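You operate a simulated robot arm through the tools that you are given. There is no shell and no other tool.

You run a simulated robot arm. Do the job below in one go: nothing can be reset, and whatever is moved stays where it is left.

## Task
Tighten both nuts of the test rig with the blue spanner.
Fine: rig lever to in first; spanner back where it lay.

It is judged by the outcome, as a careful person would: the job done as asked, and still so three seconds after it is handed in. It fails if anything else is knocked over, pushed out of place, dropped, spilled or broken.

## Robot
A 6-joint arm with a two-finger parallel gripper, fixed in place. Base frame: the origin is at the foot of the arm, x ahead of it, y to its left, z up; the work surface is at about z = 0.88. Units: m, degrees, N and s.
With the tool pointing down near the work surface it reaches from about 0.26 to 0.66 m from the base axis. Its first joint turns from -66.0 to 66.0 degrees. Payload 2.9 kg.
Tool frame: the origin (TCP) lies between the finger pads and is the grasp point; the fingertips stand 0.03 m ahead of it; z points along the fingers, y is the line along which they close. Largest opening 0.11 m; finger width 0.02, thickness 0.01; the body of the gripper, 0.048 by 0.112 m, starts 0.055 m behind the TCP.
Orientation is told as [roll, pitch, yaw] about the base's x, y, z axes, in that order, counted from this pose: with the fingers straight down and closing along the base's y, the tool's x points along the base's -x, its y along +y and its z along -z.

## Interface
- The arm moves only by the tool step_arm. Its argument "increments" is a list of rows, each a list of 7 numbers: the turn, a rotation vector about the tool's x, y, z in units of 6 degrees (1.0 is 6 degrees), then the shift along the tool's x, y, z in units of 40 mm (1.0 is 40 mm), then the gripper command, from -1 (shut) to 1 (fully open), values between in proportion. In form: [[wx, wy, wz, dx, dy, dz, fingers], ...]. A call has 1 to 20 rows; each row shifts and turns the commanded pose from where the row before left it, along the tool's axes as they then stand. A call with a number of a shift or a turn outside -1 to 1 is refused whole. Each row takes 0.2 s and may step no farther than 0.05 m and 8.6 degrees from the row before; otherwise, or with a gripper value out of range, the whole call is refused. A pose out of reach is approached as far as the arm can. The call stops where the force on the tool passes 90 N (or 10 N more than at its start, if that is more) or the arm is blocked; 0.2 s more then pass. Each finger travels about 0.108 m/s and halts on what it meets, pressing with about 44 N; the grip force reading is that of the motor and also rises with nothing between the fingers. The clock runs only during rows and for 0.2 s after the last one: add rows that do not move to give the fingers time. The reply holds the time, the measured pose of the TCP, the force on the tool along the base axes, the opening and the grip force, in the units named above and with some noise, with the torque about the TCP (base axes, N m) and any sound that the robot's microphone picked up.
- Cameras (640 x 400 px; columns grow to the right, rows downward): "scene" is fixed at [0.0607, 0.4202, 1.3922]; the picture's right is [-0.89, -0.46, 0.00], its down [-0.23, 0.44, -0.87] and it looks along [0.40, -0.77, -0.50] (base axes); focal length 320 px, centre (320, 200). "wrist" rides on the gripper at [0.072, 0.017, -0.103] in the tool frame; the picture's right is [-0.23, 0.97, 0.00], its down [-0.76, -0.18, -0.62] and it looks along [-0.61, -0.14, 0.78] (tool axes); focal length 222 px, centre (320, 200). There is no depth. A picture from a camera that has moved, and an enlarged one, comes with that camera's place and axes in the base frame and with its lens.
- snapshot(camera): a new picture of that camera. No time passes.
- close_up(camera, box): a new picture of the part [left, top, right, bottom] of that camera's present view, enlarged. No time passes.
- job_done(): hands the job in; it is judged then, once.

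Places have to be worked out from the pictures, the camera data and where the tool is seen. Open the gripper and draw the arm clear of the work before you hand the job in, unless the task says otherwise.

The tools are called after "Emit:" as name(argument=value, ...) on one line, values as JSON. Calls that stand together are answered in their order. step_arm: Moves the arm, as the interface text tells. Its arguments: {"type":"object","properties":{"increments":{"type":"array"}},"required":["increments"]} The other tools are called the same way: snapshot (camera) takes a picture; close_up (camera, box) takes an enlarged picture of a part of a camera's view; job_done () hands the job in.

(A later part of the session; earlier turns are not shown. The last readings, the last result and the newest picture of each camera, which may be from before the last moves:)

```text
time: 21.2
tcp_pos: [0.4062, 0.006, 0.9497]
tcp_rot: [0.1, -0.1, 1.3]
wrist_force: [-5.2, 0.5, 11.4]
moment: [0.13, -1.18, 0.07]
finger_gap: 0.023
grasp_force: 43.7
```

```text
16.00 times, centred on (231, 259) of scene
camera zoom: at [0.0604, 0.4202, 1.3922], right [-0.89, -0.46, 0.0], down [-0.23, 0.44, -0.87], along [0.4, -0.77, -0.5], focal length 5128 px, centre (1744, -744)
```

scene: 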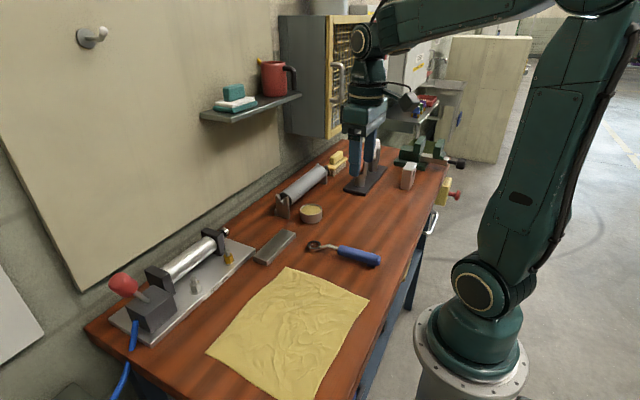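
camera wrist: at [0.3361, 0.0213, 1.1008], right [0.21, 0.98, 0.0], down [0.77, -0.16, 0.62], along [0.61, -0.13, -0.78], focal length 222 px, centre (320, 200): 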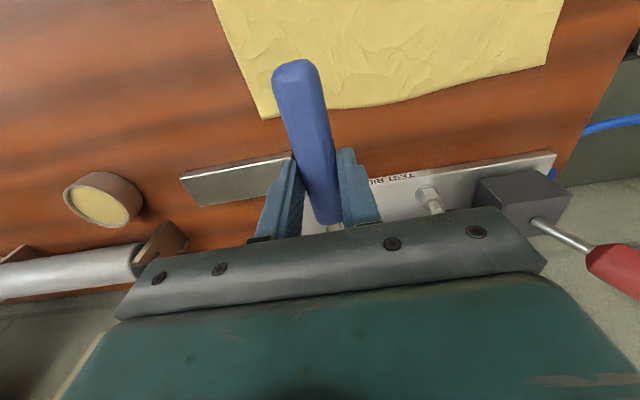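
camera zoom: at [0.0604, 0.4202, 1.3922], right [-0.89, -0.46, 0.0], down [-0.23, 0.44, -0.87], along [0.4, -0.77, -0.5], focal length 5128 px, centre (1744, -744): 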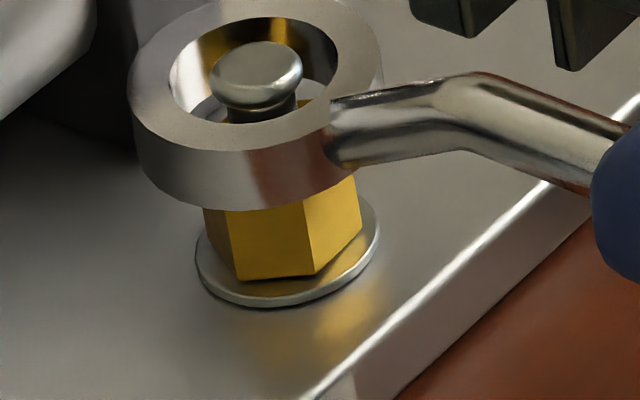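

The picture puts the nut's centre about 2 mm toward -x and +y of the ring, and the moment also favours +y. I'll shift -1 mm in x and +1 mm in y under the same light pressure and see whether it drops.

Emit:
step_arm(increments=[[0, 0, 0, 0, 0, -0.05, -1], [0, 0, 0, 0.025, 0.025, 0, -1], [0, 0, 0, 0, 0, 0.05, -1], [0, 0, 0, 0, 0, 0, -1], [0, 0, 0, 0, 0, 0, -1]])

Emit:
close_up(camera="scene", box=[222, 242, 242, 262])

```text
time: 22.4
tcp_pos: [0.4044, 0.0086, 0.9486]
tcp_rot: [0.0, 0.0, 1.2]
wrist_force: [0.1, 0.8, -0.9]
moment: [0.01, 0.0, 0.02]
finger_gap: 0.0232
grasp_force: 44.2
```

```text
16.00 times, centred on (232, 252) of scene
camera zoom: at [0.0608, 0.4202, 1.3922], right [-0.89, -0.46, 0.0], down [-0.23, 0.44, -0.87], along [0.4, -0.77, -0.5], focal length 5128 px, centre (1728, -632)
```

zoom: 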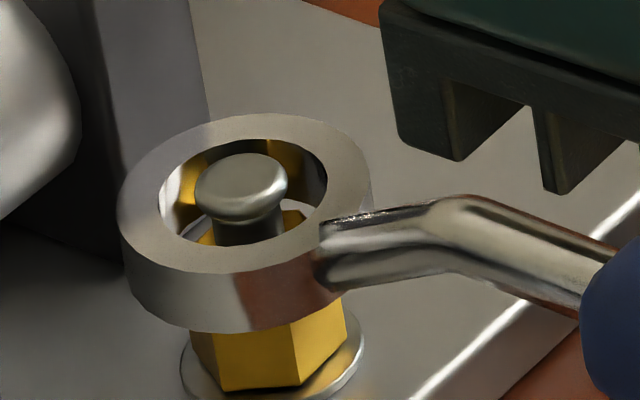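

The force is gone with the ring bottom below the nut's top face, so it has slipped over the nut. I'll lower another 8 mm and keep watching the force.

Emit:
step_arm(increments=[[0, 0, 0, 0, 0, 0.1, -1], [0, 0, 0, 0, 0, 0.1, -1], [0, 0, 0, 0, 0, 0, -1], [0, 0, 0, 0, 0, 0, -1]])

Emit:
close_up(camera="scene", box=[222, 242, 242, 262])

```text
time: 23.4
tcp_pos: [0.4047, 0.0097, 0.9406]
tcp_rot: [0.0, -0.1, 1.3]
wrist_force: [-7.1, 0.0, 11.9]
moment: [0.02, -1.11, 0.0]
finger_gap: 0.0232
grasp_force: 43.7
```

```text
16.00 times, centred on (232, 252) of scene
camera zoom: at [0.0604, 0.4202, 1.3922], right [-0.89, -0.46, 0.0], down [-0.23, 0.44, -0.87], along [0.4, -0.77, -0.5], focal length 5128 px, centre (1728, -632)
```

zoom: 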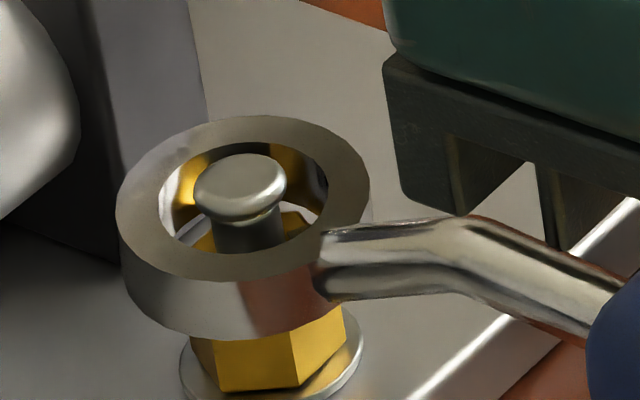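

The ring is resting on the nut again and the handle has pitched slightly in the grip, as the grip slips at about 12 N at the ring. I'll lift clear and inspect the spanner's pitch and the offset.

Emit:
step_arm(increments=[[0, 0, 0, 0, 0, -0.25, -1], [0, 0, 0, 0, 0, -0.5, -1], [0, 0, 0, 0, 0, 0, -1], [0, 0, 0, 0, 0, 0, -1]])

Emit:
close_up(camera="scene", box=[210, 225, 270, 270])

Emit:
close_up(camera="scene", box=[222, 236, 242, 256])

```text
time: 24.4
tcp_pos: [0.4052, 0.0089, 0.9704]
tcp_rot: [0.1, 0.0, 1.2]
wrist_force: [0.1, -0.9, -1.7]
moment: [-0.02, 0.02, -0.01]
finger_gap: 0.0229
grasp_force: 44.3
```

```text
8.89 times, centred on (240, 248) of scene
camera zoom: at [0.0608, 0.4202, 1.3922], right [-0.89, -0.46, 0.0], down [-0.23, 0.44, -0.87], along [0.4, -0.77, -0.5], focal length 2849 px, centre (1031, -222)
```

zoom: 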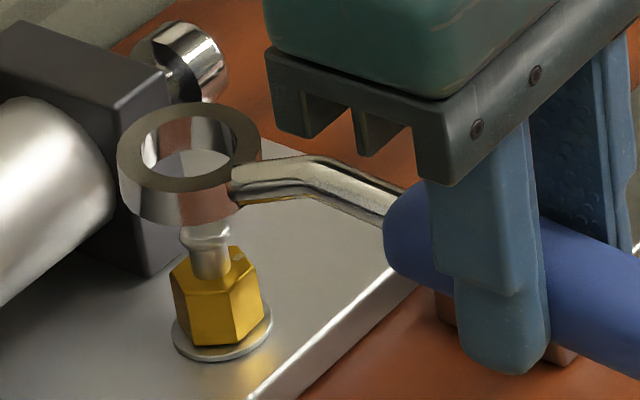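

```text
16.00 times, centred on (232, 246) of scene
camera zoom: at [0.0608, 0.4202, 1.3922], right [-0.89, -0.46, 0.0], down [-0.23, 0.44, -0.87], along [0.4, -0.77, -0.5], focal length 5128 px, centre (1728, -536)
```

zoom: 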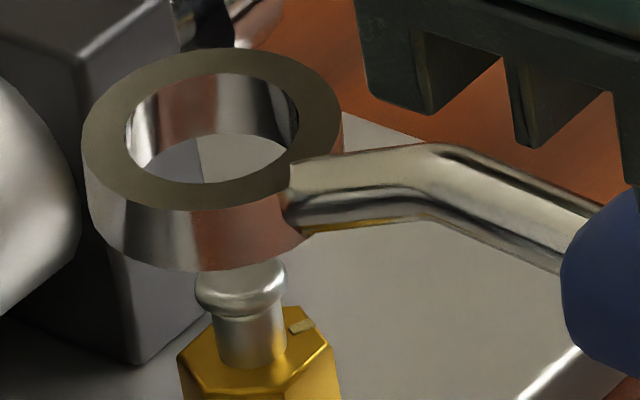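

The spanner has pitched about 6° in the grip, ring end up. I'll rise 6 mm and tilt the tool 6.3° about its closing axis to bring the ring level again, then re-measure.

Emit:
step_arm(increments=[[0, 0, 0, 0, 0, -0.15, -1], [0, 0.35, 0, 0, 0, 0, -1], [0, 0.35, 0, 0, 0, 0, -1], [0, 0.35, 0, 0, 0, 0, -1], [0, 0, 0, 0, 0, 0, -1], [0, 0, 0, 0, 0, 0, -1]])

Emit:
close_up(camera="scene", box=[210, 225, 270, 270])

Emit:
close_up(camera="scene", box=[222, 236, 242, 256])

```text
time: 25.8
tcp_pos: [0.4049, 0.0071, 0.9775]
tcp_rot: [0.0, 6.4, 1.3]
wrist_force: [0.4, -1.2, -0.2]
moment: [0.0, -0.02, 0.0]
finger_gap: 0.0232
grasp_force: 44.2
```

```text
8.89 times, centred on (240, 248) of scene
camera zoom: at [0.0608, 0.4202, 1.3922], right [-0.89, -0.46, 0.0], down [-0.23, 0.44, -0.87], along [0.4, -0.77, -0.5], focal length 2849 px, centre (1031, -222)
```

zoom: 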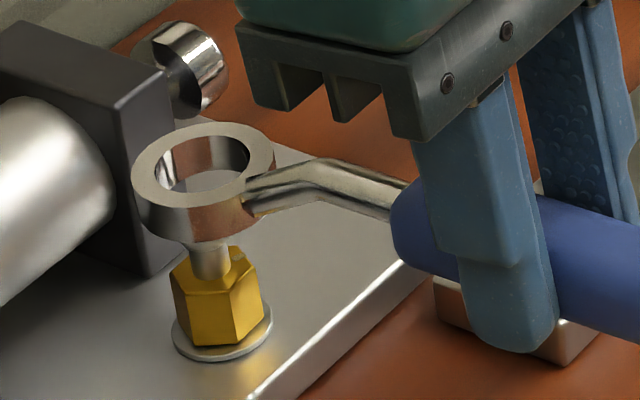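

```text
16.00 times, centred on (232, 246) of scene
camera zoom: at [0.0608, 0.4202, 1.3922], right [-0.89, -0.46, 0.0], down [-0.23, 0.44, -0.87], along [0.4, -0.77, -0.5], focal length 5128 px, centre (1728, -536)
```

zoom: 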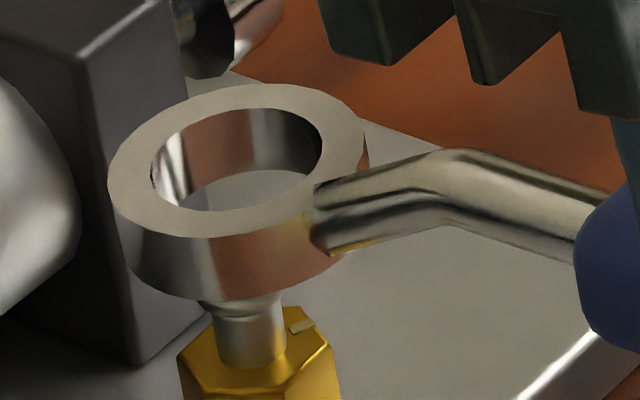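

The ring is level again. By the picture it needs about (+2.4, +0.8) mm, so I'll apply that while lowering 8 mm to bring the ring around the bolt head.

Emit:
step_arm(increments=[[0, 0, 0, -0.06, 0.019, -0.006, -1], [0, 0, 0, -0.011, 0, 0.099, -1], [0, 0, 0, -0.011, 0, 0.099, -1], [0, 0, 0, 0, 0, 0, -1], [0, 0, 0, 0, 0, 0, -1]])

Emit:
close_up(camera="scene", box=[222, 242, 242, 262])

```text
time: 27.0
tcp_pos: [0.4064, 0.0092, 0.9677]
tcp_rot: [0.0, 6.4, 1.2]
wrist_force: [0.4, 0.4, -1.3]
moment: [0.01, -0.02, 0.03]
finger_gap: 0.0233
grasp_force: 44.4
```

```text
16.00 times, centred on (232, 252) of scene
camera zoom: at [0.0608, 0.4202, 1.3922], right [-0.89, -0.46, 0.0], down [-0.23, 0.44, -0.87], along [0.4, -0.77, -0.5], focal length 5128 px, centre (1728, -632)
```

zoom: 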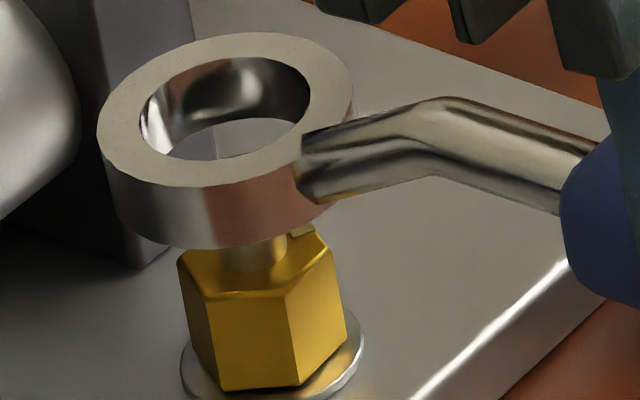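

The sideways alignment looks right within a millimetre. I'll lower another 8 mm so the bolt head shows inside the bore.

Emit:
step_arm(increments=[[0, 0, 0, -0.016, -0.004, 0.099, -1], [0, 0, 0, -0.016, -0.004, 0.099, -1], [0, 0, 0, 0, 0, 0, -1], [0, 0, 0, 0, 0, 0, -1]])

Emit:
close_up(camera="scene", box=[222, 242, 242, 262])

```text
time: 28.0
tcp_pos: [0.4073, 0.0076, 0.9604]
tcp_rot: [0.0, 6.3, 1.2]
wrist_force: [0.4, 0.3, -1.7]
moment: [0.03, 0.0, 0.0]
finger_gap: 0.0232
grasp_force: 44.3
```

```text
16.00 times, centred on (232, 252) of scene
camera zoom: at [0.0608, 0.4202, 1.3922], right [-0.89, -0.46, 0.0], down [-0.23, 0.44, -0.87], along [0.4, -0.77, -0.5], focal length 5128 px, centre (1728, -632)
```

zoom: 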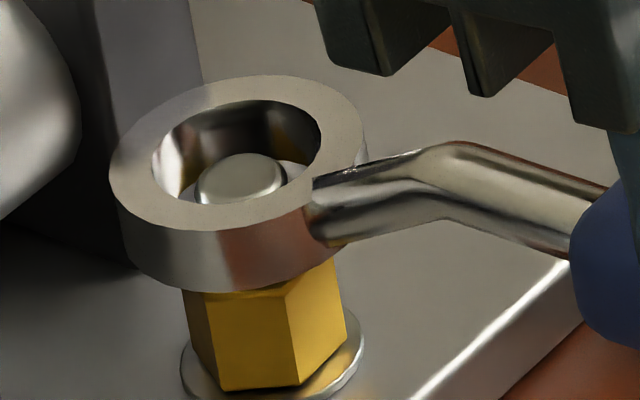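

Nearly concentric. I'll make a small +0.8 mm correction in x and lower 7 mm, to just above the expected contact height.

Emit:
step_arm(increments=[[0, 0, 0, -0.029, -0.008, 0.086, -1], [0, 0, 0, -0.01, 0, 0.086, -1], [0, 0, 0, 0, 0, 0, -1], [0, 0, 0, 0, 0, 0, -1]])

Emit:
close_up(camera="scene", box=[222, 242, 242, 262])

```text
time: 29.0
tcp_pos: [0.4084, 0.0082, 0.9539]
tcp_rot: [0.0, 6.3, 1.2]
wrist_force: [-0.4, 0.2, -0.1]
moment: [-0.03, 0.03, 0.02]
finger_gap: 0.0232
grasp_force: 44.6
```

```text
16.00 times, centred on (232, 252) of scene
camera zoom: at [0.0608, 0.4202, 1.3922], right [-0.89, -0.46, 0.0], down [-0.23, 0.44, -0.87], along [0.4, -0.77, -0.5], focal length 5128 px, centre (1728, -632)
```

zoom: 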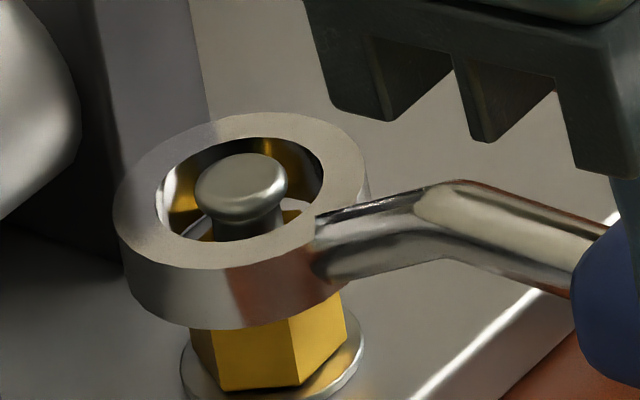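

The ring and nut centres agree within about 0.5 mm. I'll lower 1.5 mm at a time now.

Emit:
step_arm(increments=[[0, 0, 0, -0.004, 0, 0.037, -1], [0, 0, 0, 0, 0, 0, -1], [0, 0, 0, 0, 0, 0, -1]])

Emit:
step_arm(increments=[[0, 0, 0, -0.004, 0, 0.037, -1], [0, 0, 0, 0, 0, 0, -1], [0, 0, 0, 0, 0, 0, -1]])

```text
time: 29.8
tcp_pos: [0.4083, 0.0083, 0.9518]
tcp_rot: [0.0, 6.3, 1.2]
wrist_force: [0.5, -0.5, -1.2]
moment: [0.01, 0.03, 0.02]
finger_gap: 0.0233
grasp_force: 43.9
```

```text
time: 30.6
tcp_pos: [0.409, 0.0082, 0.9507]
tcp_rot: [0.1, 6.2, 1.2]
wrist_force: [-7.3, -1.0, 12.8]
moment: [0.01, -1.08, -0.01]
finger_gap: 0.0231
grasp_force: 44.0
```

Contact of 12.8 N, and the moments place it exactly at the ring centre. The ring is therefore centred but sitting on the hex corners, so it needs turning to index. I'll ease off 1 mm and turn the spanner about the nut axis, 5° clockwise, under light pressure.

Emit:
step_arm(increments=[[0, 0, 0, 0.003, 0, -0.025, -1], [-0.0457, 0, 0.4142, -0.0033, 0.117, 0, -1], [-0.0457, 0, 0.4142, -0.0033, 0.117, 0, -1], [0, 0, 0, 0, 0, 0, -1]])

Emit:
close_up(camera="scene", box=[222, 242, 242, 262])

```text
time: 31.6
tcp_pos: [0.4078, 0.0186, 0.952]
tcp_rot: [0.0, 6.3, -3.8]
wrist_force: [-0.2, -0.1, -1.0]
moment: [0.01, 0.0, -0.02]
finger_gap: 0.023
grasp_force: 43.5
```

```text
16.00 times, centred on (232, 252) of scene
camera zoom: at [0.0608, 0.4202, 1.3922], right [-0.89, -0.46, 0.0], down [-0.23, 0.44, -0.87], along [0.4, -0.77, -0.5], focal length 5128 px, centre (1728, -632)
```

zoom: 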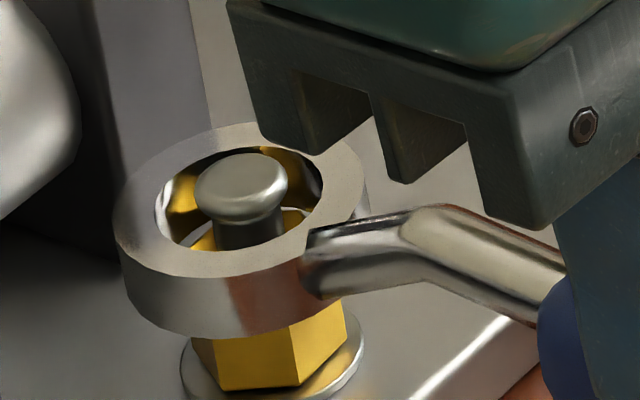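

No contact at this height. I'll lower 1.5 mm again to test at this angle.

Emit:
step_arm(increments=[[0, 0, 0, -0.004, 0, 0.037, -1], [0, 0, 0, 0, 0, 0, -1], [0, 0, 0, 0, 0, 0, -1]])

```text
time: 32.4
tcp_pos: [0.4089, 0.0186, 0.9509]
tcp_rot: [0.0, 6.4, -3.8]
wrist_force: [-2.9, -1.4, 6.0]
moment: [-0.08, -0.59, -0.06]
finger_gap: 0.0231
grasp_force: 44.1
```

Light contact at 6 N. I'll keep this pressure and turn clockwise in 4° steps, watching for the force to drop.

Emit:
step_arm(increments=[[-0.0366, 0, 0.3313, -0.0026, 0.0936, 0, -1], [-0.0366, 0, 0.3313, -0.0026, 0.0936, 0, -1], [0, 0, 0, 0, 0, 0, -1]])

Emit:
step_arm(increments=[[-0.0366, 0, 0.3313, -0.0026, 0.0936, 0, -1], [-0.0366, 0, 0.3313, -0.0026, 0.0936, 0, -1], [0, 0, 0, 0, 0, 0, -1]])

Emit:
step_arm(increments=[[-0.0366, 0, 0.3313, -0.0026, 0.0936, 0, -1], [-0.0366, 0, 0.3313, -0.0026, 0.0936, 0, -1], [0, 0, 0, 0, 0, 0, -1]])

Emit:
close_up(camera="scene", box=[222, 242, 242, 262])

```text
time: 33.2
tcp_pos: [0.4077, 0.0237, 0.9514]
tcp_rot: [-0.1, 6.3, -7.8]
wrist_force: [-7.8, 2.5, 10.7]
moment: [-0.05, -0.9, 0.12]
finger_gap: 0.0232
grasp_force: 44.3
```

```text
time: 34.0
tcp_pos: [0.4109, 0.031, 0.9498]
tcp_rot: [0.0, 6.3, -12.0]
wrist_force: [-7.4, 1.5, 8.8]
moment: [-0.15, -0.67, -0.03]
finger_gap: 0.0233
grasp_force: 44.0
```

```text
time: 34.8
tcp_pos: [0.4126, 0.0405, 0.9509]
tcp_rot: [-0.1, 6.2, -16.0]
wrist_force: [-9.2, -1.6, 8.5]
moment: [-0.35, -0.61, -0.33]
finger_gap: 0.0231
grasp_force: 43.9
```

```text
16.00 times, centred on (232, 252) of scene
camera zoom: at [0.0604, 0.4202, 1.3922], right [-0.89, -0.46, 0.0], down [-0.23, 0.44, -0.87], along [0.4, -0.77, -0.5], focal length 5128 px, centre (1728, -632)
```

zoom: 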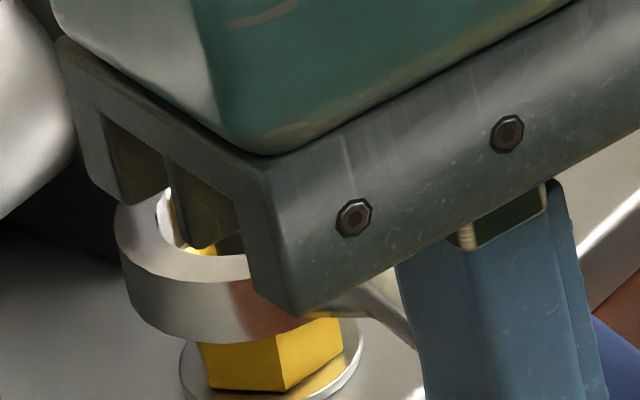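

The nut itself turned about 10° by friction with the spanner, so the ring isn't indexing this way, and the gripper now hides the ring. I'll lift 6 mm and swing back counter-clockwise in the air to about +20° yaw, where the ring is visible.

Emit:
step_arm(increments=[[0, 0, 0, 0.0165, 0, -0.149, -1], [0.1097, 0, -0.994, -0.0188, -0.2802, -0.002, -1], [0.1097, 0, -0.994, -0.0188, -0.2802, -0.002, -1], [0.1097, 0, -0.994, -0.0188, -0.2802, -0.002, -1], [0.1097, 0, -0.994, -0.0188, -0.2802, -0.002, -1], [0.1097, 0, -0.994, -0.0188, -0.2802, -0.002, -1], [0.1097, 0, -0.994, -0.0188, -0.2802, -0.002, -1], [0, 0, 0, 0, 0, 0, -1], [0, 0, 0, 0, 0, 0, -1]])

Emit:
close_up(camera="scene", box=[222, 238, 242, 258])

Emit:
close_up(camera="scene", box=[200, 215, 290, 275])

```text
time: 36.8
tcp_pos: [0.4171, -0.0263, 0.9566]
tcp_rot: [0.0, 6.2, 20.2]
wrist_force: [-0.2, 0.2, -1.2]
moment: [0.01, 0.03, -0.02]
finger_gap: 0.0232
grasp_force: 43.9
```

```text
16.00 times, centred on (232, 248) of scene
camera zoom: at [0.0608, 0.4202, 1.3922], right [-0.89, -0.46, 0.0], down [-0.23, 0.44, -0.87], along [0.4, -0.77, -0.5], focal length 5128 px, centre (1728, -568)
```

zoom: 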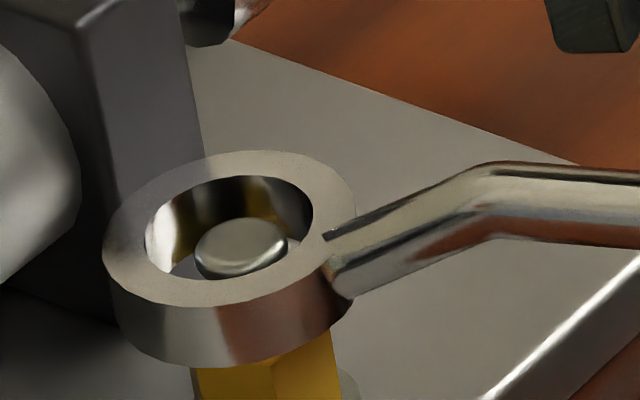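

```text
6.67 times, centred on (245, 245) of scene
camera zoom: at [0.0608, 0.4202, 1.3922], right [-0.89, -0.46, 0.0], down [-0.23, 0.44, -0.87], along [0.4, -0.77, -0.5], focal length 2136 px, centre (820, -100)
```

zoom: 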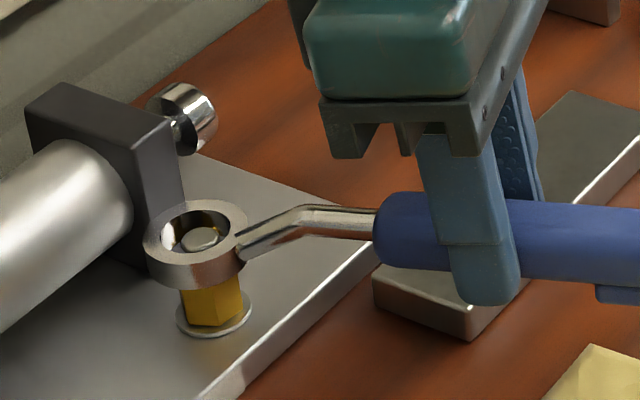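

The ring is clearly visible here. It needs about (-1.8, +0.5) mm, so I'll apply that and lower 3 mm, staying just above the nut's top face.

Emit:
step_arm(increments=[[0, 0, 0, 0.0377, 0.027, 0.004, -1], [0, 0, 0, -0.008, 0, 0.0746, -1], [0, 0, 0, 0, 0, 0, -1], [0, 0, 0, 0, 0, 0, -1]])

Emit:
close_up(camera="scene", box=[222, 242, 242, 262])

```text
time: 37.8
tcp_pos: [0.4155, -0.0263, 0.9529]
tcp_rot: [0.0, 6.2, 20.2]
wrist_force: [-0.1, 0.3, -1.5]
moment: [-0.01, -0.01, 0.02]
finger_gap: 0.0234
grasp_force: 44.2
```

```text
16.00 times, centred on (232, 252) of scene
camera zoom: at [0.0608, 0.4202, 1.3922], right [-0.89, -0.46, 0.0], down [-0.23, 0.44, -0.87], along [0.4, -0.77, -0.5], focal length 5128 px, centre (1728, -632)
```

zoom: 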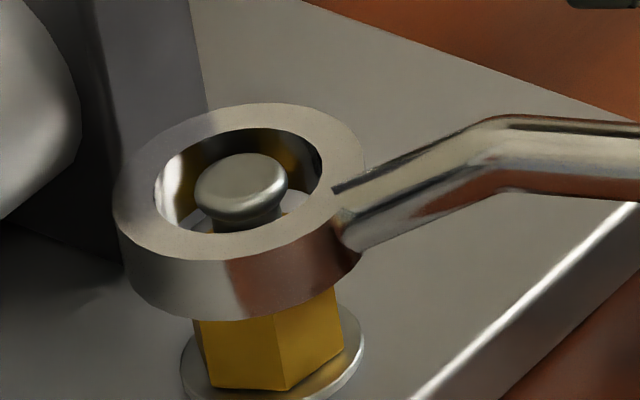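

Alignment is within half a millimetre. I'll lower in 1.2 mm steps at this angle.

Emit:
step_arm(increments=[[0, 0, 0, -0.0033, 0, 0.0298, -1], [0, 0, 0, 0, 0, 0, -1], [0, 0, 0, 0, 0, 0, -1]])

Emit:
step_arm(increments=[[0, 0, 0, -0.0033, 0, 0.0298, -1], [0, 0, 0, 0, 0, 0, -1], [0, 0, 0, 0, 0, 0, -1]])

```text
time: 38.6
tcp_pos: [0.4155, -0.0267, 0.9516]
tcp_rot: [0.0, 6.4, 20.3]
wrist_force: [0.0, 0.0, -1.4]
moment: [-0.04, 0.01, -0.01]
finger_gap: 0.0233
grasp_force: 43.8
```

```text
time: 39.4
tcp_pos: [0.4152, -0.0264, 0.9499]
tcp_rot: [0.1, 6.3, 20.3]
wrist_force: [0.3, 0.7, -0.1]
moment: [0.1, -0.17, 0.1]
finger_gap: 0.0232
grasp_force: 43.8
```

Just touching now (about 1 N). One more 1.2 mm step.

Emit:
step_arm(increments=[[0, 0, 0, -0.0033, 0, 0.0298, -1], [0, 0, 0, 0, 0, 0, -1], [0, 0, 0, 0, 0, 0, -1]])

Emit:
close_up(camera="scene", box=[222, 242, 242, 262])

```text
time: 40.2
tcp_pos: [0.4141, -0.0265, 0.9501]
tcp_rot: [0.0, 6.2, 20.3]
wrist_force: [0.0, 1.1, -1.7]
moment: [0.01, 0.04, 0.07]
finger_gap: 0.023
grasp_force: 43.8
```

```text
16.00 times, centred on (232, 252) of scene
camera zoom: at [0.0608, 0.4202, 1.3921], right [-0.89, -0.46, 0.0], down [-0.23, 0.44, -0.87], along [0.4, -0.77, -0.5], focal length 5128 px, centre (1728, -632)
```

zoom: 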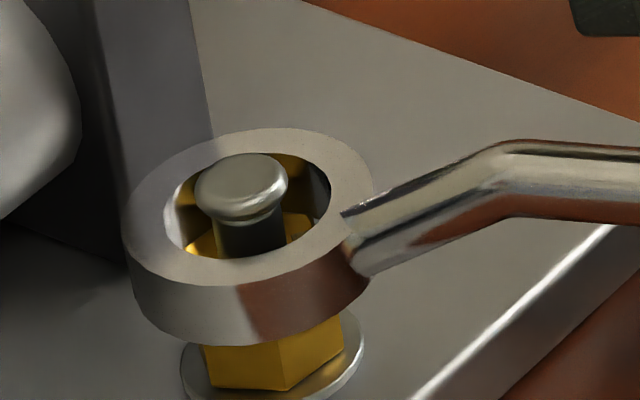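

This time the contact vanished as the ring went below the nut's top face, so it has slipped on. I'll continue lowering in 3 mm steps.

Emit:
step_arm(increments=[[0, 0, 0, -0.004, 0, 0.0373, -1], [0, 0, 0, -0.004, 0, 0.0373, -1], [0, 0, 0, 0, 0, 0, -1]])

Emit:
step_arm(increments=[[0, 0, 0, -0.004, 0, 0.0373, -1], [0, 0, 0, -0.004, 0, 0.0373, -1], [0, 0, 0, 0, 0, 0, -1]])

Emit:
close_up(camera="scene", box=[222, 242, 242, 262])

```text
time: 41.0
tcp_pos: [0.4154, -0.0262, 0.9463]
tcp_rot: [0.0, 6.3, 20.1]
wrist_force: [-0.2, -0.3, -0.5]
moment: [-0.01, 0.0, 0.0]
finger_gap: 0.0232
grasp_force: 43.7
```

```text
time: 41.8
tcp_pos: [0.4138, -0.0261, 0.9428]
tcp_rot: [0.1, 6.3, 20.1]
wrist_force: [-0.2, 0.0, -1.9]
moment: [0.01, 0.0, -0.02]
finger_gap: 0.0235
grasp_force: 44.1
```

```text
16.00 times, centred on (232, 252) of scene
camera zoom: at [0.0608, 0.4202, 1.3922], right [-0.89, -0.46, 0.0], down [-0.23, 0.44, -0.87], along [0.4, -0.77, -0.5], focal length 5128 px, centre (1728, -632)
```

zoom: 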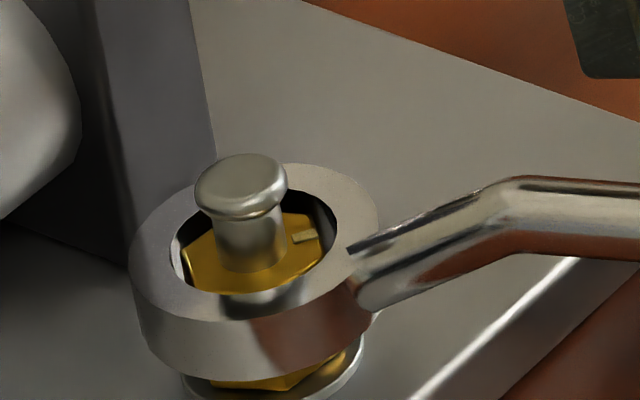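

The nut now sits inside the ring. I'll lower 4 mm more for full engagement, then swing clockwise 20° about the nut axis and watch the force.

Emit:
step_arm(increments=[[0, 0, 0, -0.0055, 0, 0.0497, -1], [0, 0, 0, -0.0055, 0, 0.0497, -1], [0, 0, 0, 0, 0, 0, -1], [0, 0, 0, 0, 0, 0, -1]])

Emit:
close_up(camera="scene", box=[222, 242, 242, 262])

```text
time: 42.8
tcp_pos: [0.4155, -0.0267, 0.9392]
tcp_rot: [0.0, 6.4, 20.2]
wrist_force: [-0.2, 0.0, -0.6]
moment: [0.01, -0.01, -0.04]
finger_gap: 0.0235
grasp_force: 43.7
```

```text
16.00 times, centred on (232, 252) of scene
camera zoom: at [0.0608, 0.4202, 1.3922], right [-0.89, -0.46, 0.0], down [-0.23, 0.44, -0.87], along [0.4, -0.77, -0.5], focal length 5128 px, centre (1728, -632)
```

zoom: 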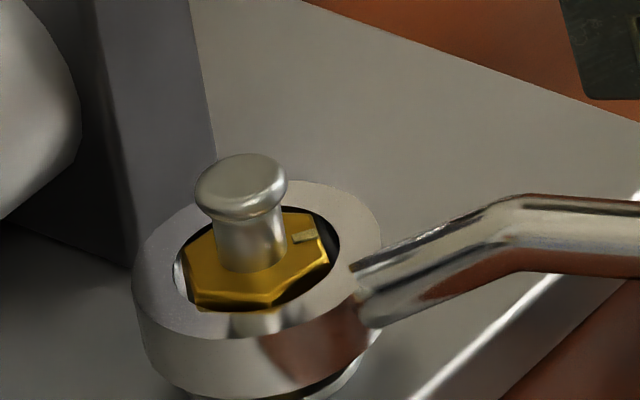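

Fully engaged, with the nut's paint mark at about 233°. Now I'll swing clockwise 20° in 4° rows.

Emit:
step_arm(increments=[[-0.0731, 0, 0.6627, -0.0047, 0.1871, -0.0005, -1], [-0.0731, 0, 0.6627, -0.0047, 0.1871, -0.0005, -1], [-0.0731, 0, 0.6627, -0.0047, 0.1871, -0.0005, -1], [-0.0731, 0, 0.6627, -0.0047, 0.1871, -0.0005, -1], [-0.0731, 0, 0.6627, -0.0047, 0.1871, -0.0005, -1]])

Emit:
close_up(camera="scene", box=[222, 242, 242, 262])

```text
time: 44.0
tcp_pos: [0.4085, 0.0092, 0.9384]
tcp_rot: [-0.1, 6.3, 0.1]
wrist_force: [-3.0, -0.8, 1.6]
moment: [0.03, -0.16, 0.0]
finger_gap: 0.0233
grasp_force: 43.7
```

```text
16.00 times, centred on (232, 252) of scene
camera zoom: at [0.0607, 0.4202, 1.3922], right [-0.89, -0.46, 0.0], down [-0.23, 0.44, -0.87], along [0.4, -0.77, -0.5], focal length 5128 px, centre (1728, -632)
```

zoom: 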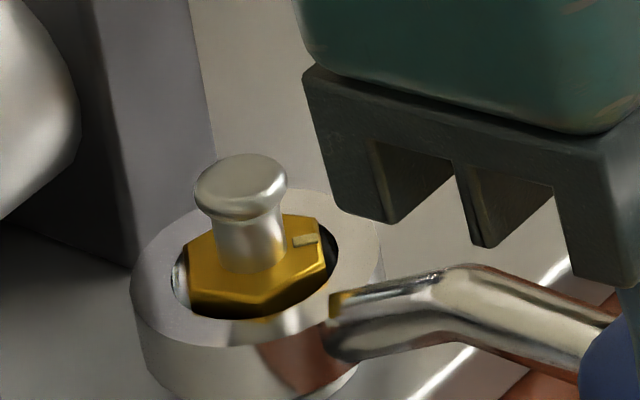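

The nut has started to follow after some free play, and forces are still low. I'll continue clockwise another 20°.

Emit:
step_arm(increments=[[-0.0731, 0, 0.6627, -0.0047, 0.1871, -0.0005, -1], [-0.0731, 0, 0.6627, -0.0047, 0.1871, -0.0005, -1], [-0.0731, 0, 0.6627, -0.0047, 0.1871, -0.0005, -1], [-0.0731, 0, 0.6627, -0.0047, 0.1871, -0.0005, -1], [-0.0731, 0, 0.6627, -0.0047, 0.1871, -0.0005, -1]])

Emit:
close_up(camera="scene", box=[222, 242, 242, 262])

```text
time: 45.2
tcp_pos: [0.4139, 0.0453, 0.9389]
tcp_rot: [0.0, 6.5, -20.0]
wrist_force: [2.5, -1.2, -10.5]
moment: [0.31, 0.79, 0.03]
finger_gap: 0.0231
grasp_force: 44.0
```

```text
16.00 times, centred on (232, 252) of scene
camera zoom: at [0.061, 0.4202, 1.3922], right [-0.89, -0.46, 0.0], down [-0.23, 0.44, -0.87], along [0.4, -0.77, -0.5], focal length 5128 px, centre (1728, -632)
```

zoom: 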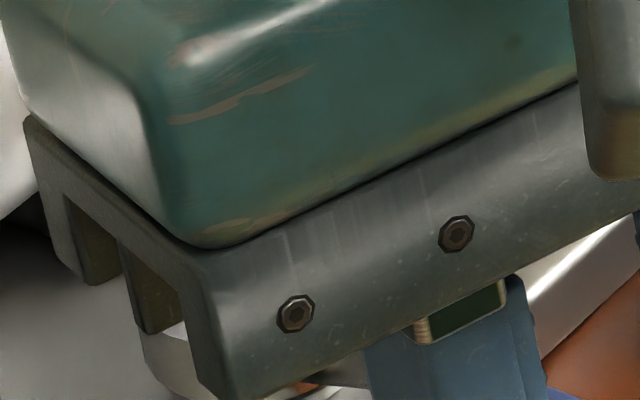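

Lateral load is still small, with a slight downward pull at the ring. I'll look at the whole scene before continuing.

Emit:
snapshot(camera="scene")

Emit:
snapshot(camera="wrist")

Emit:
close_up(camera="scene", box=[190, 225, 270, 290])

```text
taken
```

scene: 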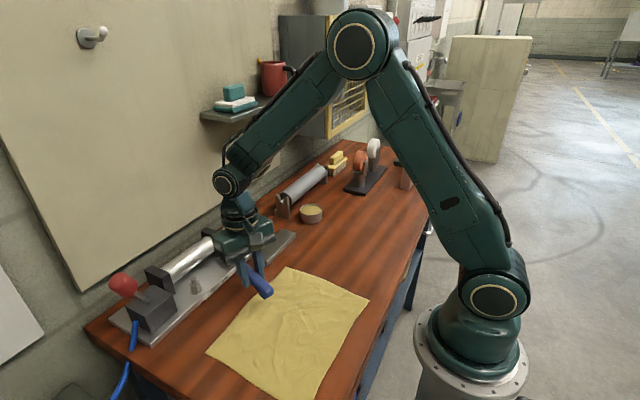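

```text
taken
camera wrist: at [0.364, 0.0826, 1.049], right [0.55, 0.84, -0.03], down [0.72, -0.45, 0.54], along [0.44, -0.31, -0.84], focal length 222 px, centre (320, 200)
```

wrist: 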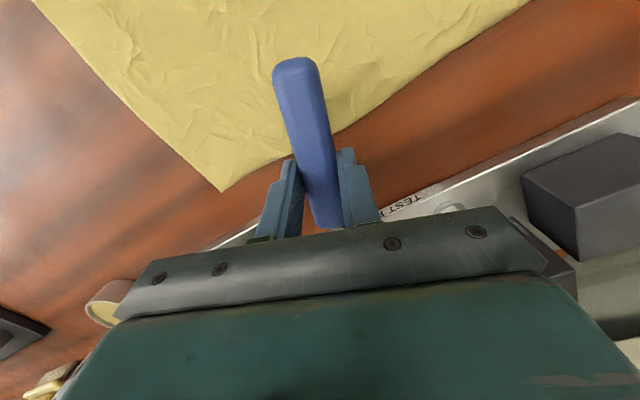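

```text
6.15 times, centred on (230, 258) of scene
camera zoom: at [0.061, 0.4202, 1.3922], right [-0.89, -0.46, 0.0], down [-0.23, 0.44, -0.87], along [0.4, -0.77, -0.5], focal length 1972 px, centre (874, -154)
```

zoom: 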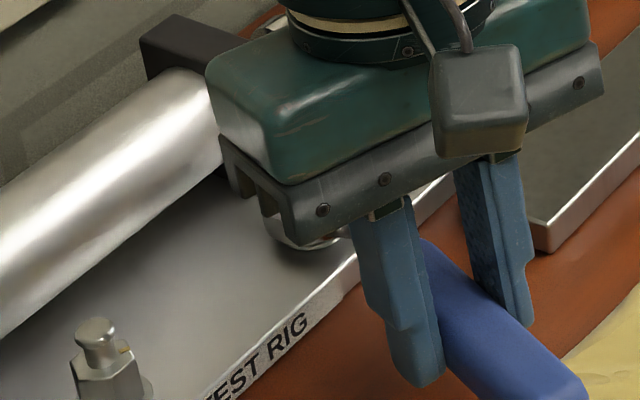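

All clear around the gripper. I'll continue clockwise in 12° portions, watching for torque.

Emit:
step_arm(increments=[[-0.0731, 0, 0.6627, -0.0047, 0.1871, -0.0005, -1], [-0.0731, 0, 0.6627, -0.0047, 0.1871, -0.0005, -1], [-0.0731, 0, 0.6627, -0.0047, 0.1871, -0.0005, -1]])

Emit:
step_arm(increments=[[-0.0731, 0, 0.6627, -0.0047, 0.1871, -0.0005, -1], [-0.0731, 0, 0.6627, -0.0047, 0.1871, -0.0005, -1], [-0.0731, 0, 0.6627, -0.0047, 0.1871, -0.0005, -1]])

```text
time: 46.0
tcp_pos: [0.4238, 0.0658, 0.9391]
tcp_rot: [0.0, 6.3, -32.0]
wrist_force: [2.8, -5.6, -10.0]
moment: [0.32, 0.57, -0.26]
finger_gap: 0.0229
grasp_force: 44.0
```

```text
time: 46.8
tcp_pos: [0.4388, 0.0836, 0.9396]
tcp_rot: [0.1, 6.2, -44.2]
wrist_force: [5.7, -12.4, -5.3]
moment: [-0.05, 0.07, -0.43]
finger_gap: 0.0231
grasp_force: 43.9
```

There is a radial pull of about 13 N toward the nut, so my arc is about 1 mm too wide here. I'll relieve it and go 16° further clockwise, up to about 120° handle direction.

Emit:
step_arm(increments=[[0, 0, 0, -0.026, -0.009, -0.003, -1], [-0.0731, 0, 0.6627, -0.0047, 0.1871, -0.0005, -1], [-0.0731, 0, 0.6627, -0.0047, 0.1871, -0.0005, -1]])

Emit:
step_arm(increments=[[-0.0731, 0, 0.6627, -0.0047, 0.1871, -0.0005, -1], [-0.0731, 0, 0.6627, -0.0047, 0.1871, -0.0005, -1]])

```text
time: 47.6
tcp_pos: [0.449, 0.0937, 0.9407]
tcp_rot: [0.0, 6.3, -52.1]
wrist_force: [-0.3, -10.3, -1.0]
moment: [-0.29, -0.01, -0.67]
finger_gap: 0.0232
grasp_force: 43.8
```

```text
time: 48.2
tcp_pos: [0.4618, 0.1027, 0.939]
tcp_rot: [0.0, 6.2, -60.1]
wrist_force: [-2.9, -11.8, 2.4]
moment: [-0.8, -0.18, -0.51]
finger_gap: 0.0231
grasp_force: 45.0
```

Torque about the nut is building slightly (about 0.4 N·m). I've reached the end of this stroke, so I'll lift the ring just off the nut and swing back to +20° to look at the nut's mark.

Emit:
step_arm(increments=[[0, 0, 0, 0.0245, 0, -0.2235, -1], [0, 0, 0, 0.0245, 0, -0.2235, -1], [0, 0, 0, 0, 0, 0, -1], [0, 0, 0, 0, 0, 0, -1]])

Emit:
step_arm(increments=[[0.1097, 0, -0.994, -0.0172, -0.2804, -0.0019, -1], [0.1097, 0, -0.994, -0.0172, -0.2804, -0.0019, -1], [0.1097, 0, -0.994, -0.0172, -0.2804, -0.0019, -1], [0.1097, 0, -0.994, -0.0172, -0.2804, -0.0019, -1], [0.1097, 0, -0.994, -0.0172, -0.2804, -0.0019, -1], [0.1097, 0, -0.994, -0.0172, -0.2804, -0.0019, -1], [0.1097, 0, -0.994, -0.0172, -0.2804, -0.0019, -1], [0.1097, 0, -0.994, -0.0172, -0.2804, -0.0019, -1], [0.1097, 0, -0.994, -0.0172, -0.2804, -0.0019, -1], [0.1097, 0, -0.994, -0.0172, -0.2804, -0.0019, -1], [0.1097, 0, -0.994, -0.0172, -0.2804, -0.0019, -1], [0.1097, 0, -0.994, -0.0172, -0.2804, -0.0019, -1], [0.1097, 0, -0.994, -0.0172, -0.2804, -0.0019, -1], [0, 0, 0, 0, 0, 0, -1], [0, 0, 0, 0, 0, 0, -1]])

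Emit:
close_up(camera="scene", box=[222, 242, 242, 262])

```text
time: 49.2
tcp_pos: [0.4608, 0.1025, 0.9555]
tcp_rot: [-0.2, 6.4, -59.9]
wrist_force: [0.9, -8.6, -24.6]
moment: [0.44, 0.42, -0.44]
finger_gap: 0.0231
grasp_force: 44.3
```

```text
time: 52.4
tcp_pos: [0.4136, -0.0246, 0.9575]
tcp_rot: [0.0, 6.4, 18.0]
wrist_force: [-15.4, -1.7, -1.6]
moment: [0.01, 0.37, 0.49]
finger_gap: 0.0232
grasp_force: 43.8
```

```text
16.00 times, centred on (232, 252) of scene
camera zoom: at [0.0604, 0.4202, 1.3922], right [-0.89, -0.46, 0.0], down [-0.23, 0.44, -0.87], along [0.4, -0.77, -0.5], focal length 5128 px, centre (1728, -632)
```

zoom: 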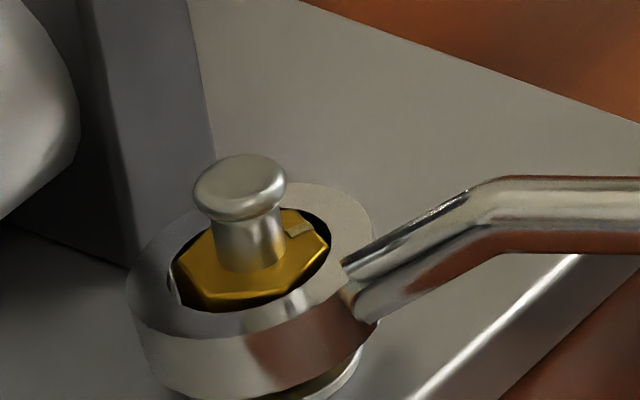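

The ring stayed jammed on the nut when I lifted, the handle pitched up in the grip, and the back-swing turned the nut back to its starting angle. That does show the ring drives the nut positively. I'll first re-level the spanner by pivoting the tool about the ring, handle end down 9°.

Emit:
step_arm(increments=[[0, -0.25, 0, 0.0246, 0, 0.0706, -1], [0, -0.25, 0, 0.0246, 0, 0.0706, -1], [0, -0.25, 0, 0.0246, 0, 0.0706, -1], [0, 0, 0, 0, 0, 0, -1]])

Emit:
close_up(camera="scene", box=[222, 242, 242, 262])

```text
time: 53.4
tcp_pos: [0.4098, -0.0248, 0.9498]
tcp_rot: [-0.1, 2.1, 18.1]
wrist_force: [-16.8, -4.9, -0.1]
moment: [-0.07, 0.5, 0.16]
finger_gap: 0.0234
grasp_force: 44.0
```

```text
16.00 times, centred on (232, 252) of scene
camera zoom: at [0.0603, 0.4201, 1.3922], right [-0.89, -0.46, 0.0], down [-0.23, 0.44, -0.87], along [0.4, -0.77, -0.5], focal length 5128 px, centre (1728, -632)
```

zoom: 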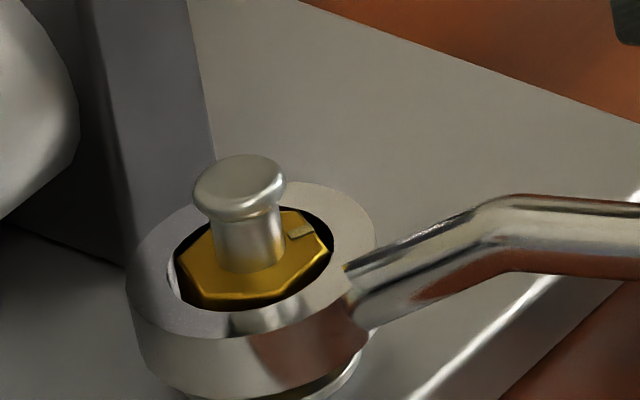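

Levelling works, but about 17 N of outward radial load remains. I'll move the tool 1.5 mm outward and finish the levelling.

Emit:
step_arm(increments=[[0, 0, 0, 0.04, 0, 0, -1], [0, -0.25, 0, 0.0246, 0, 0.0706, -1], [0, -0.25, 0, 0.0246, 0, 0.0706, -1], [0, 0, 0, 0, 0, 0, -1]])

Emit:
close_up(camera="scene", box=[222, 242, 242, 262])

Emit:
close_up(camera="scene", box=[200, 215, 290, 275])

```text
time: 54.4
tcp_pos: [0.408, -0.026, 0.9447]
tcp_rot: [0.0, -1.4, 18.1]
wrist_force: [-6.2, 2.3, -2.7]
moment: [0.04, 0.31, 0.4]
finger_gap: 0.0233
grasp_force: 43.5
```

```text
16.00 times, centred on (232, 252) of scene
camera zoom: at [0.0606, 0.4202, 1.3921], right [-0.89, -0.46, 0.0], down [-0.23, 0.44, -0.87], along [0.4, -0.77, -0.5], focal length 5128 px, centre (1728, -632)
```

zoom: 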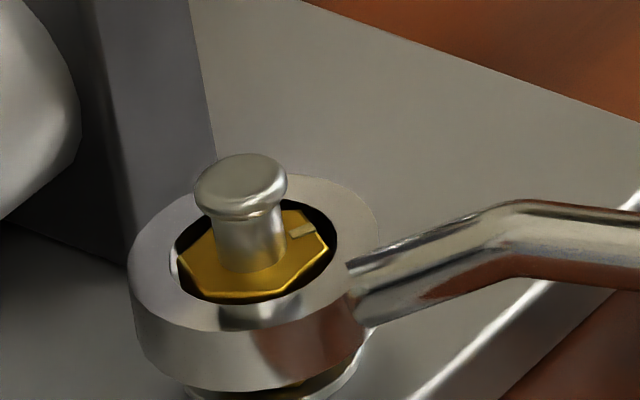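

```text
6.67 times, centred on (245, 245) of scene
camera zoom: at [0.0606, 0.4202, 1.3921], right [-0.89, -0.46, 0.0], down [-0.23, 0.44, -0.87], along [0.4, -0.77, -0.5], focal length 2136 px, centre (820, -100)
```

zoom: 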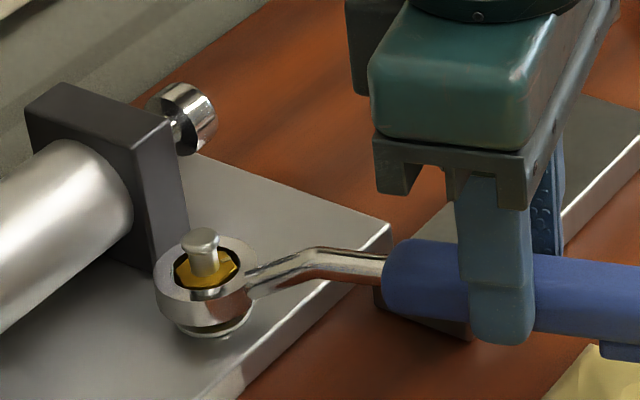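

The ring is level again and still on the nut, with only small loads. I'll restart the clockwise stroke in 12° portions, relieving radial load as I go, with a fuller 111 mm radius.

Emit:
step_arm(increments=[[0, 0, 0, 0.01, 0.01, 0, -1], [0.014, 0, 0.6667, -0.005, 0.1936, 0, -1], [0.014, 0, 0.6667, -0.005, 0.1936, 0, -1], [0.014, 0, 0.6667, -0.005, 0.1936, 0, -1]])

Emit:
close_up(camera="scene", box=[222, 242, 242, 262])

```text
time: 55.4
tcp_pos: [0.4018, -0.0034, 0.9442]
tcp_rot: [-0.1, -1.4, 6.0]
wrist_force: [-3.0, 2.4, -0.9]
moment: [0.12, 0.06, 0.35]
finger_gap: 0.0234
grasp_force: 43.8
```

```text
16.00 times, centred on (232, 252) of scene
camera zoom: at [0.0607, 0.4203, 1.3921], right [-0.89, -0.46, 0.0], down [-0.23, 0.44, -0.87], along [0.4, -0.77, -0.5], focal length 5128 px, centre (1728, -632)
```

zoom: 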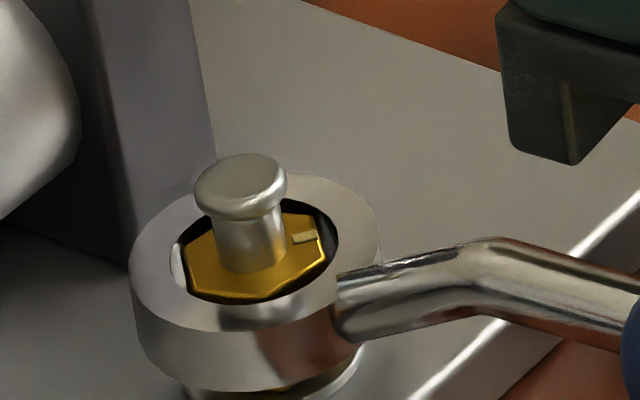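

The nut follows one-for-one now (mark at about 238°). I'll continue the stroke in 12° portions.

Emit:
step_arm(increments=[[0.014, 0, 0.6667, -0.005, 0.1936, 0, -1], [0.014, 0, 0.6667, -0.005, 0.1936, 0, -1], [0.014, 0, 0.6667, -0.005, 0.1936, 0, -1]])

Emit:
step_arm(increments=[[0.014, 0, 0.6667, -0.005, 0.1936, 0, -1], [0.014, 0, 0.6667, -0.005, 0.1936, 0, -1], [0.014, 0, 0.6667, -0.005, 0.1936, 0, -1]])

Emit:
close_up(camera="scene", box=[222, 242, 242, 262])

```text
time: 56.2
tcp_pos: [0.4007, 0.0206, 0.9446]
tcp_rot: [0.1, -1.4, -6.0]
wrist_force: [1.3, 2.9, 0.3]
moment: [0.1, -0.23, 0.35]
finger_gap: 0.0233
grasp_force: 43.8
```

```text
time: 57.0
tcp_pos: [0.4068, 0.0427, 0.9446]
tcp_rot: [0.0, -1.3, -18.1]
wrist_force: [5.2, 2.6, 1.4]
moment: [0.12, -0.22, 0.5]
finger_gap: 0.0231
grasp_force: 43.8
```

```text
16.00 times, centred on (232, 252) of scene
camera zoom: at [0.0608, 0.4203, 1.3921], right [-0.89, -0.46, 0.0], down [-0.23, 0.44, -0.87], along [0.4, -0.77, -0.5], focal length 5128 px, centre (1728, -632)
```

zoom: 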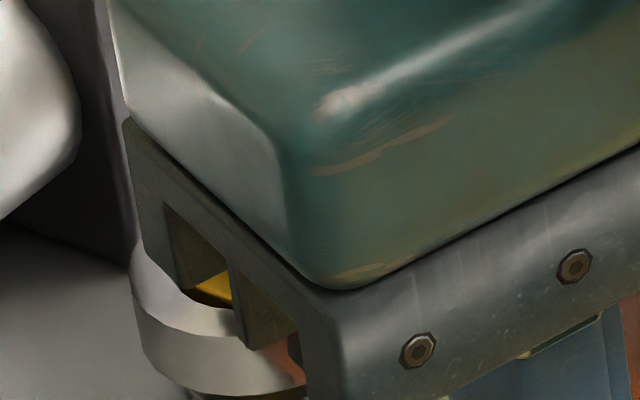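

Forces stay small, so I'll carry on clockwise.

Emit:
step_arm(increments=[[0.014, 0, 0.6667, -0.005, 0.1936, 0, -1], [0.014, 0, 0.6667, -0.005, 0.1936, 0, -1], [0.014, 0, 0.6667, -0.005, 0.1936, 0, -1]])

Emit:
step_arm(increments=[[0.014, 0, 0.6667, -0.015, 0.1936, 0, -1], [0.014, 0, 0.6667, -0.015, 0.1936, 0, -1], [0.014, 0, 0.6667, -0.005, 0.1936, 0, -1]])

```text
time: 57.8
tcp_pos: [0.4155, 0.0631, 0.9438]
tcp_rot: [-0.1, -1.3, -30.1]
wrist_force: [-2.7, 4.2, 8.4]
moment: [-0.31, -0.62, 0.25]
finger_gap: 0.0235
grasp_force: 44.1
```

```text
time: 58.6
tcp_pos: [0.4274, 0.0824, 0.9433]
tcp_rot: [0.1, -1.1, -41.9]
wrist_force: [-4.3, 7.9, 4.6]
moment: [-0.03, -0.18, 0.47]
finger_gap: 0.0233
grasp_force: 44.2
```

Loads remain low (resisting torque about 0.1 N·m). I'll go on to -60°.

Emit:
step_arm(increments=[[0.014, 0, 0.6667, 0.005, 0.1936, 0, -1], [0.014, 0, 0.6667, 0.0, 0.1936, 0, -1], [0.014, 0, 0.6667, -0.005, 0.1936, 0, -1]])

Emit:
step_arm(increments=[[0.014, 0, 0.6667, -0.005, 0.1936, 0, -1], [0.007, 0, 0.3333, -0.002, 0.0968, 0, -1], [0, 0, 0, 0, 0, 0, -1]])

```text
time: 59.4
tcp_pos: [0.4454, 0.099, 0.9428]
tcp_rot: [0.1, -1.1, -54.0]
wrist_force: [-3.9, 10.7, -0.3]
moment: [0.48, 0.26, 0.49]
finger_gap: 0.0235
grasp_force: 43.8
```

```text
time: 60.2
tcp_pos: [0.4551, 0.1056, 0.9424]
tcp_rot: [0.0, -1.0, -59.9]
wrist_force: [-6.5, 16.1, -5.8]
moment: [1.03, 0.62, 0.39]
finger_gap: 0.0235
grasp_force: 44.1
```

I'm at the end of the stroke with 17 N of outward radial load. I'll unload it by moving 1.6 mm outward and backing off 5° within the play, then check before any lift.

Emit:
step_arm(increments=[[0, 0, 0, 0.02, 0, 0, -1], [0, 0, 0, 0.02, 0, 0, -1], [-0.0087, 0, -0.4167, -0.002, -0.121, 0, -1], [-0.0087, 0, -0.4167, -0.002, -0.121, 0, -1], [0, 0, 0, 0, 0, 0, -1]])

```text
time: 61.4
tcp_pos: [0.4474, 0.1001, 0.9447]
tcp_rot: [0.1, -1.4, -55.0]
wrist_force: [8.4, -0.2, -4.9]
moment: [0.47, 0.12, 0.85]
finger_gap: 0.0233
grasp_force: 44.4
```

Small leftover sideways loads. I'll trim half a millimetre along the measured force and then try lifting 3 mm, checking the vertical force.

Emit:
step_arm(increments=[[0, 0, 0, -0.012, 0.017, 0, -1], [0, 0, 0, 0, 0, 0, -1], [0, 0, 0, 0, 0, 0, -1]])

Emit:
step_arm(increments=[[0, 0, 0, -0.0016, 0, -0.075, -1], [0, 0, 0, 0, 0, 0, -1], [0, 0, 0, 0, 0, 0, -1]])

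```text
time: 62.2
tcp_pos: [0.4471, 0.1004, 0.9451]
tcp_rot: [0.1, -1.4, -55.1]
wrist_force: [6.9, -1.8, 1.1]
moment: [-0.22, -0.3, 0.5]
finger_gap: 0.0232
grasp_force: 44.0
```

```text
time: 63.0
tcp_pos: [0.4461, 0.1001, 0.9449]
tcp_rot: [0.0, -1.2, -55.1]
wrist_force: [10.1, -4.9, -14.0]
moment: [0.84, 0.4, 0.63]
finger_gap: 0.0232
grasp_force: 44.0
```

The ring still holds (14 N), with about 10 N of inward pull. I'll trim 1 mm inward and re-read.

Emit:
step_arm(increments=[[0, 0, 0, -0.025, 0, 0, -1], [0, 0, 0, 0, 0, 0, -1], [0, 0, 0, 0, 0, 0, -1]])

Emit:
step_arm(increments=[[0.0035, 0, 0.1667, 0, 0.048, 0, -1], [0, 0, 0, 0, 0, 0, -1], [0, 0, 0, 0, 0, 0, -1]])

```text
time: 63.8
tcp_pos: [0.4481, 0.1, 0.947]
tcp_rot: [0.1, -1.0, -54.9]
wrist_force: [6.5, -1.7, -11.5]
moment: [0.9, 0.49, 0.53]
finger_gap: 0.0233
grasp_force: 44.0
```

```text
time: 64.6
tcp_pos: [0.4479, 0.1006, 0.9467]
tcp_rot: [0.0, -1.2, -55.9]
wrist_force: [3.3, 3.1, -7.9]
moment: [0.78, 0.44, 0.49]
finger_gap: 0.0234
grasp_force: 44.4
```

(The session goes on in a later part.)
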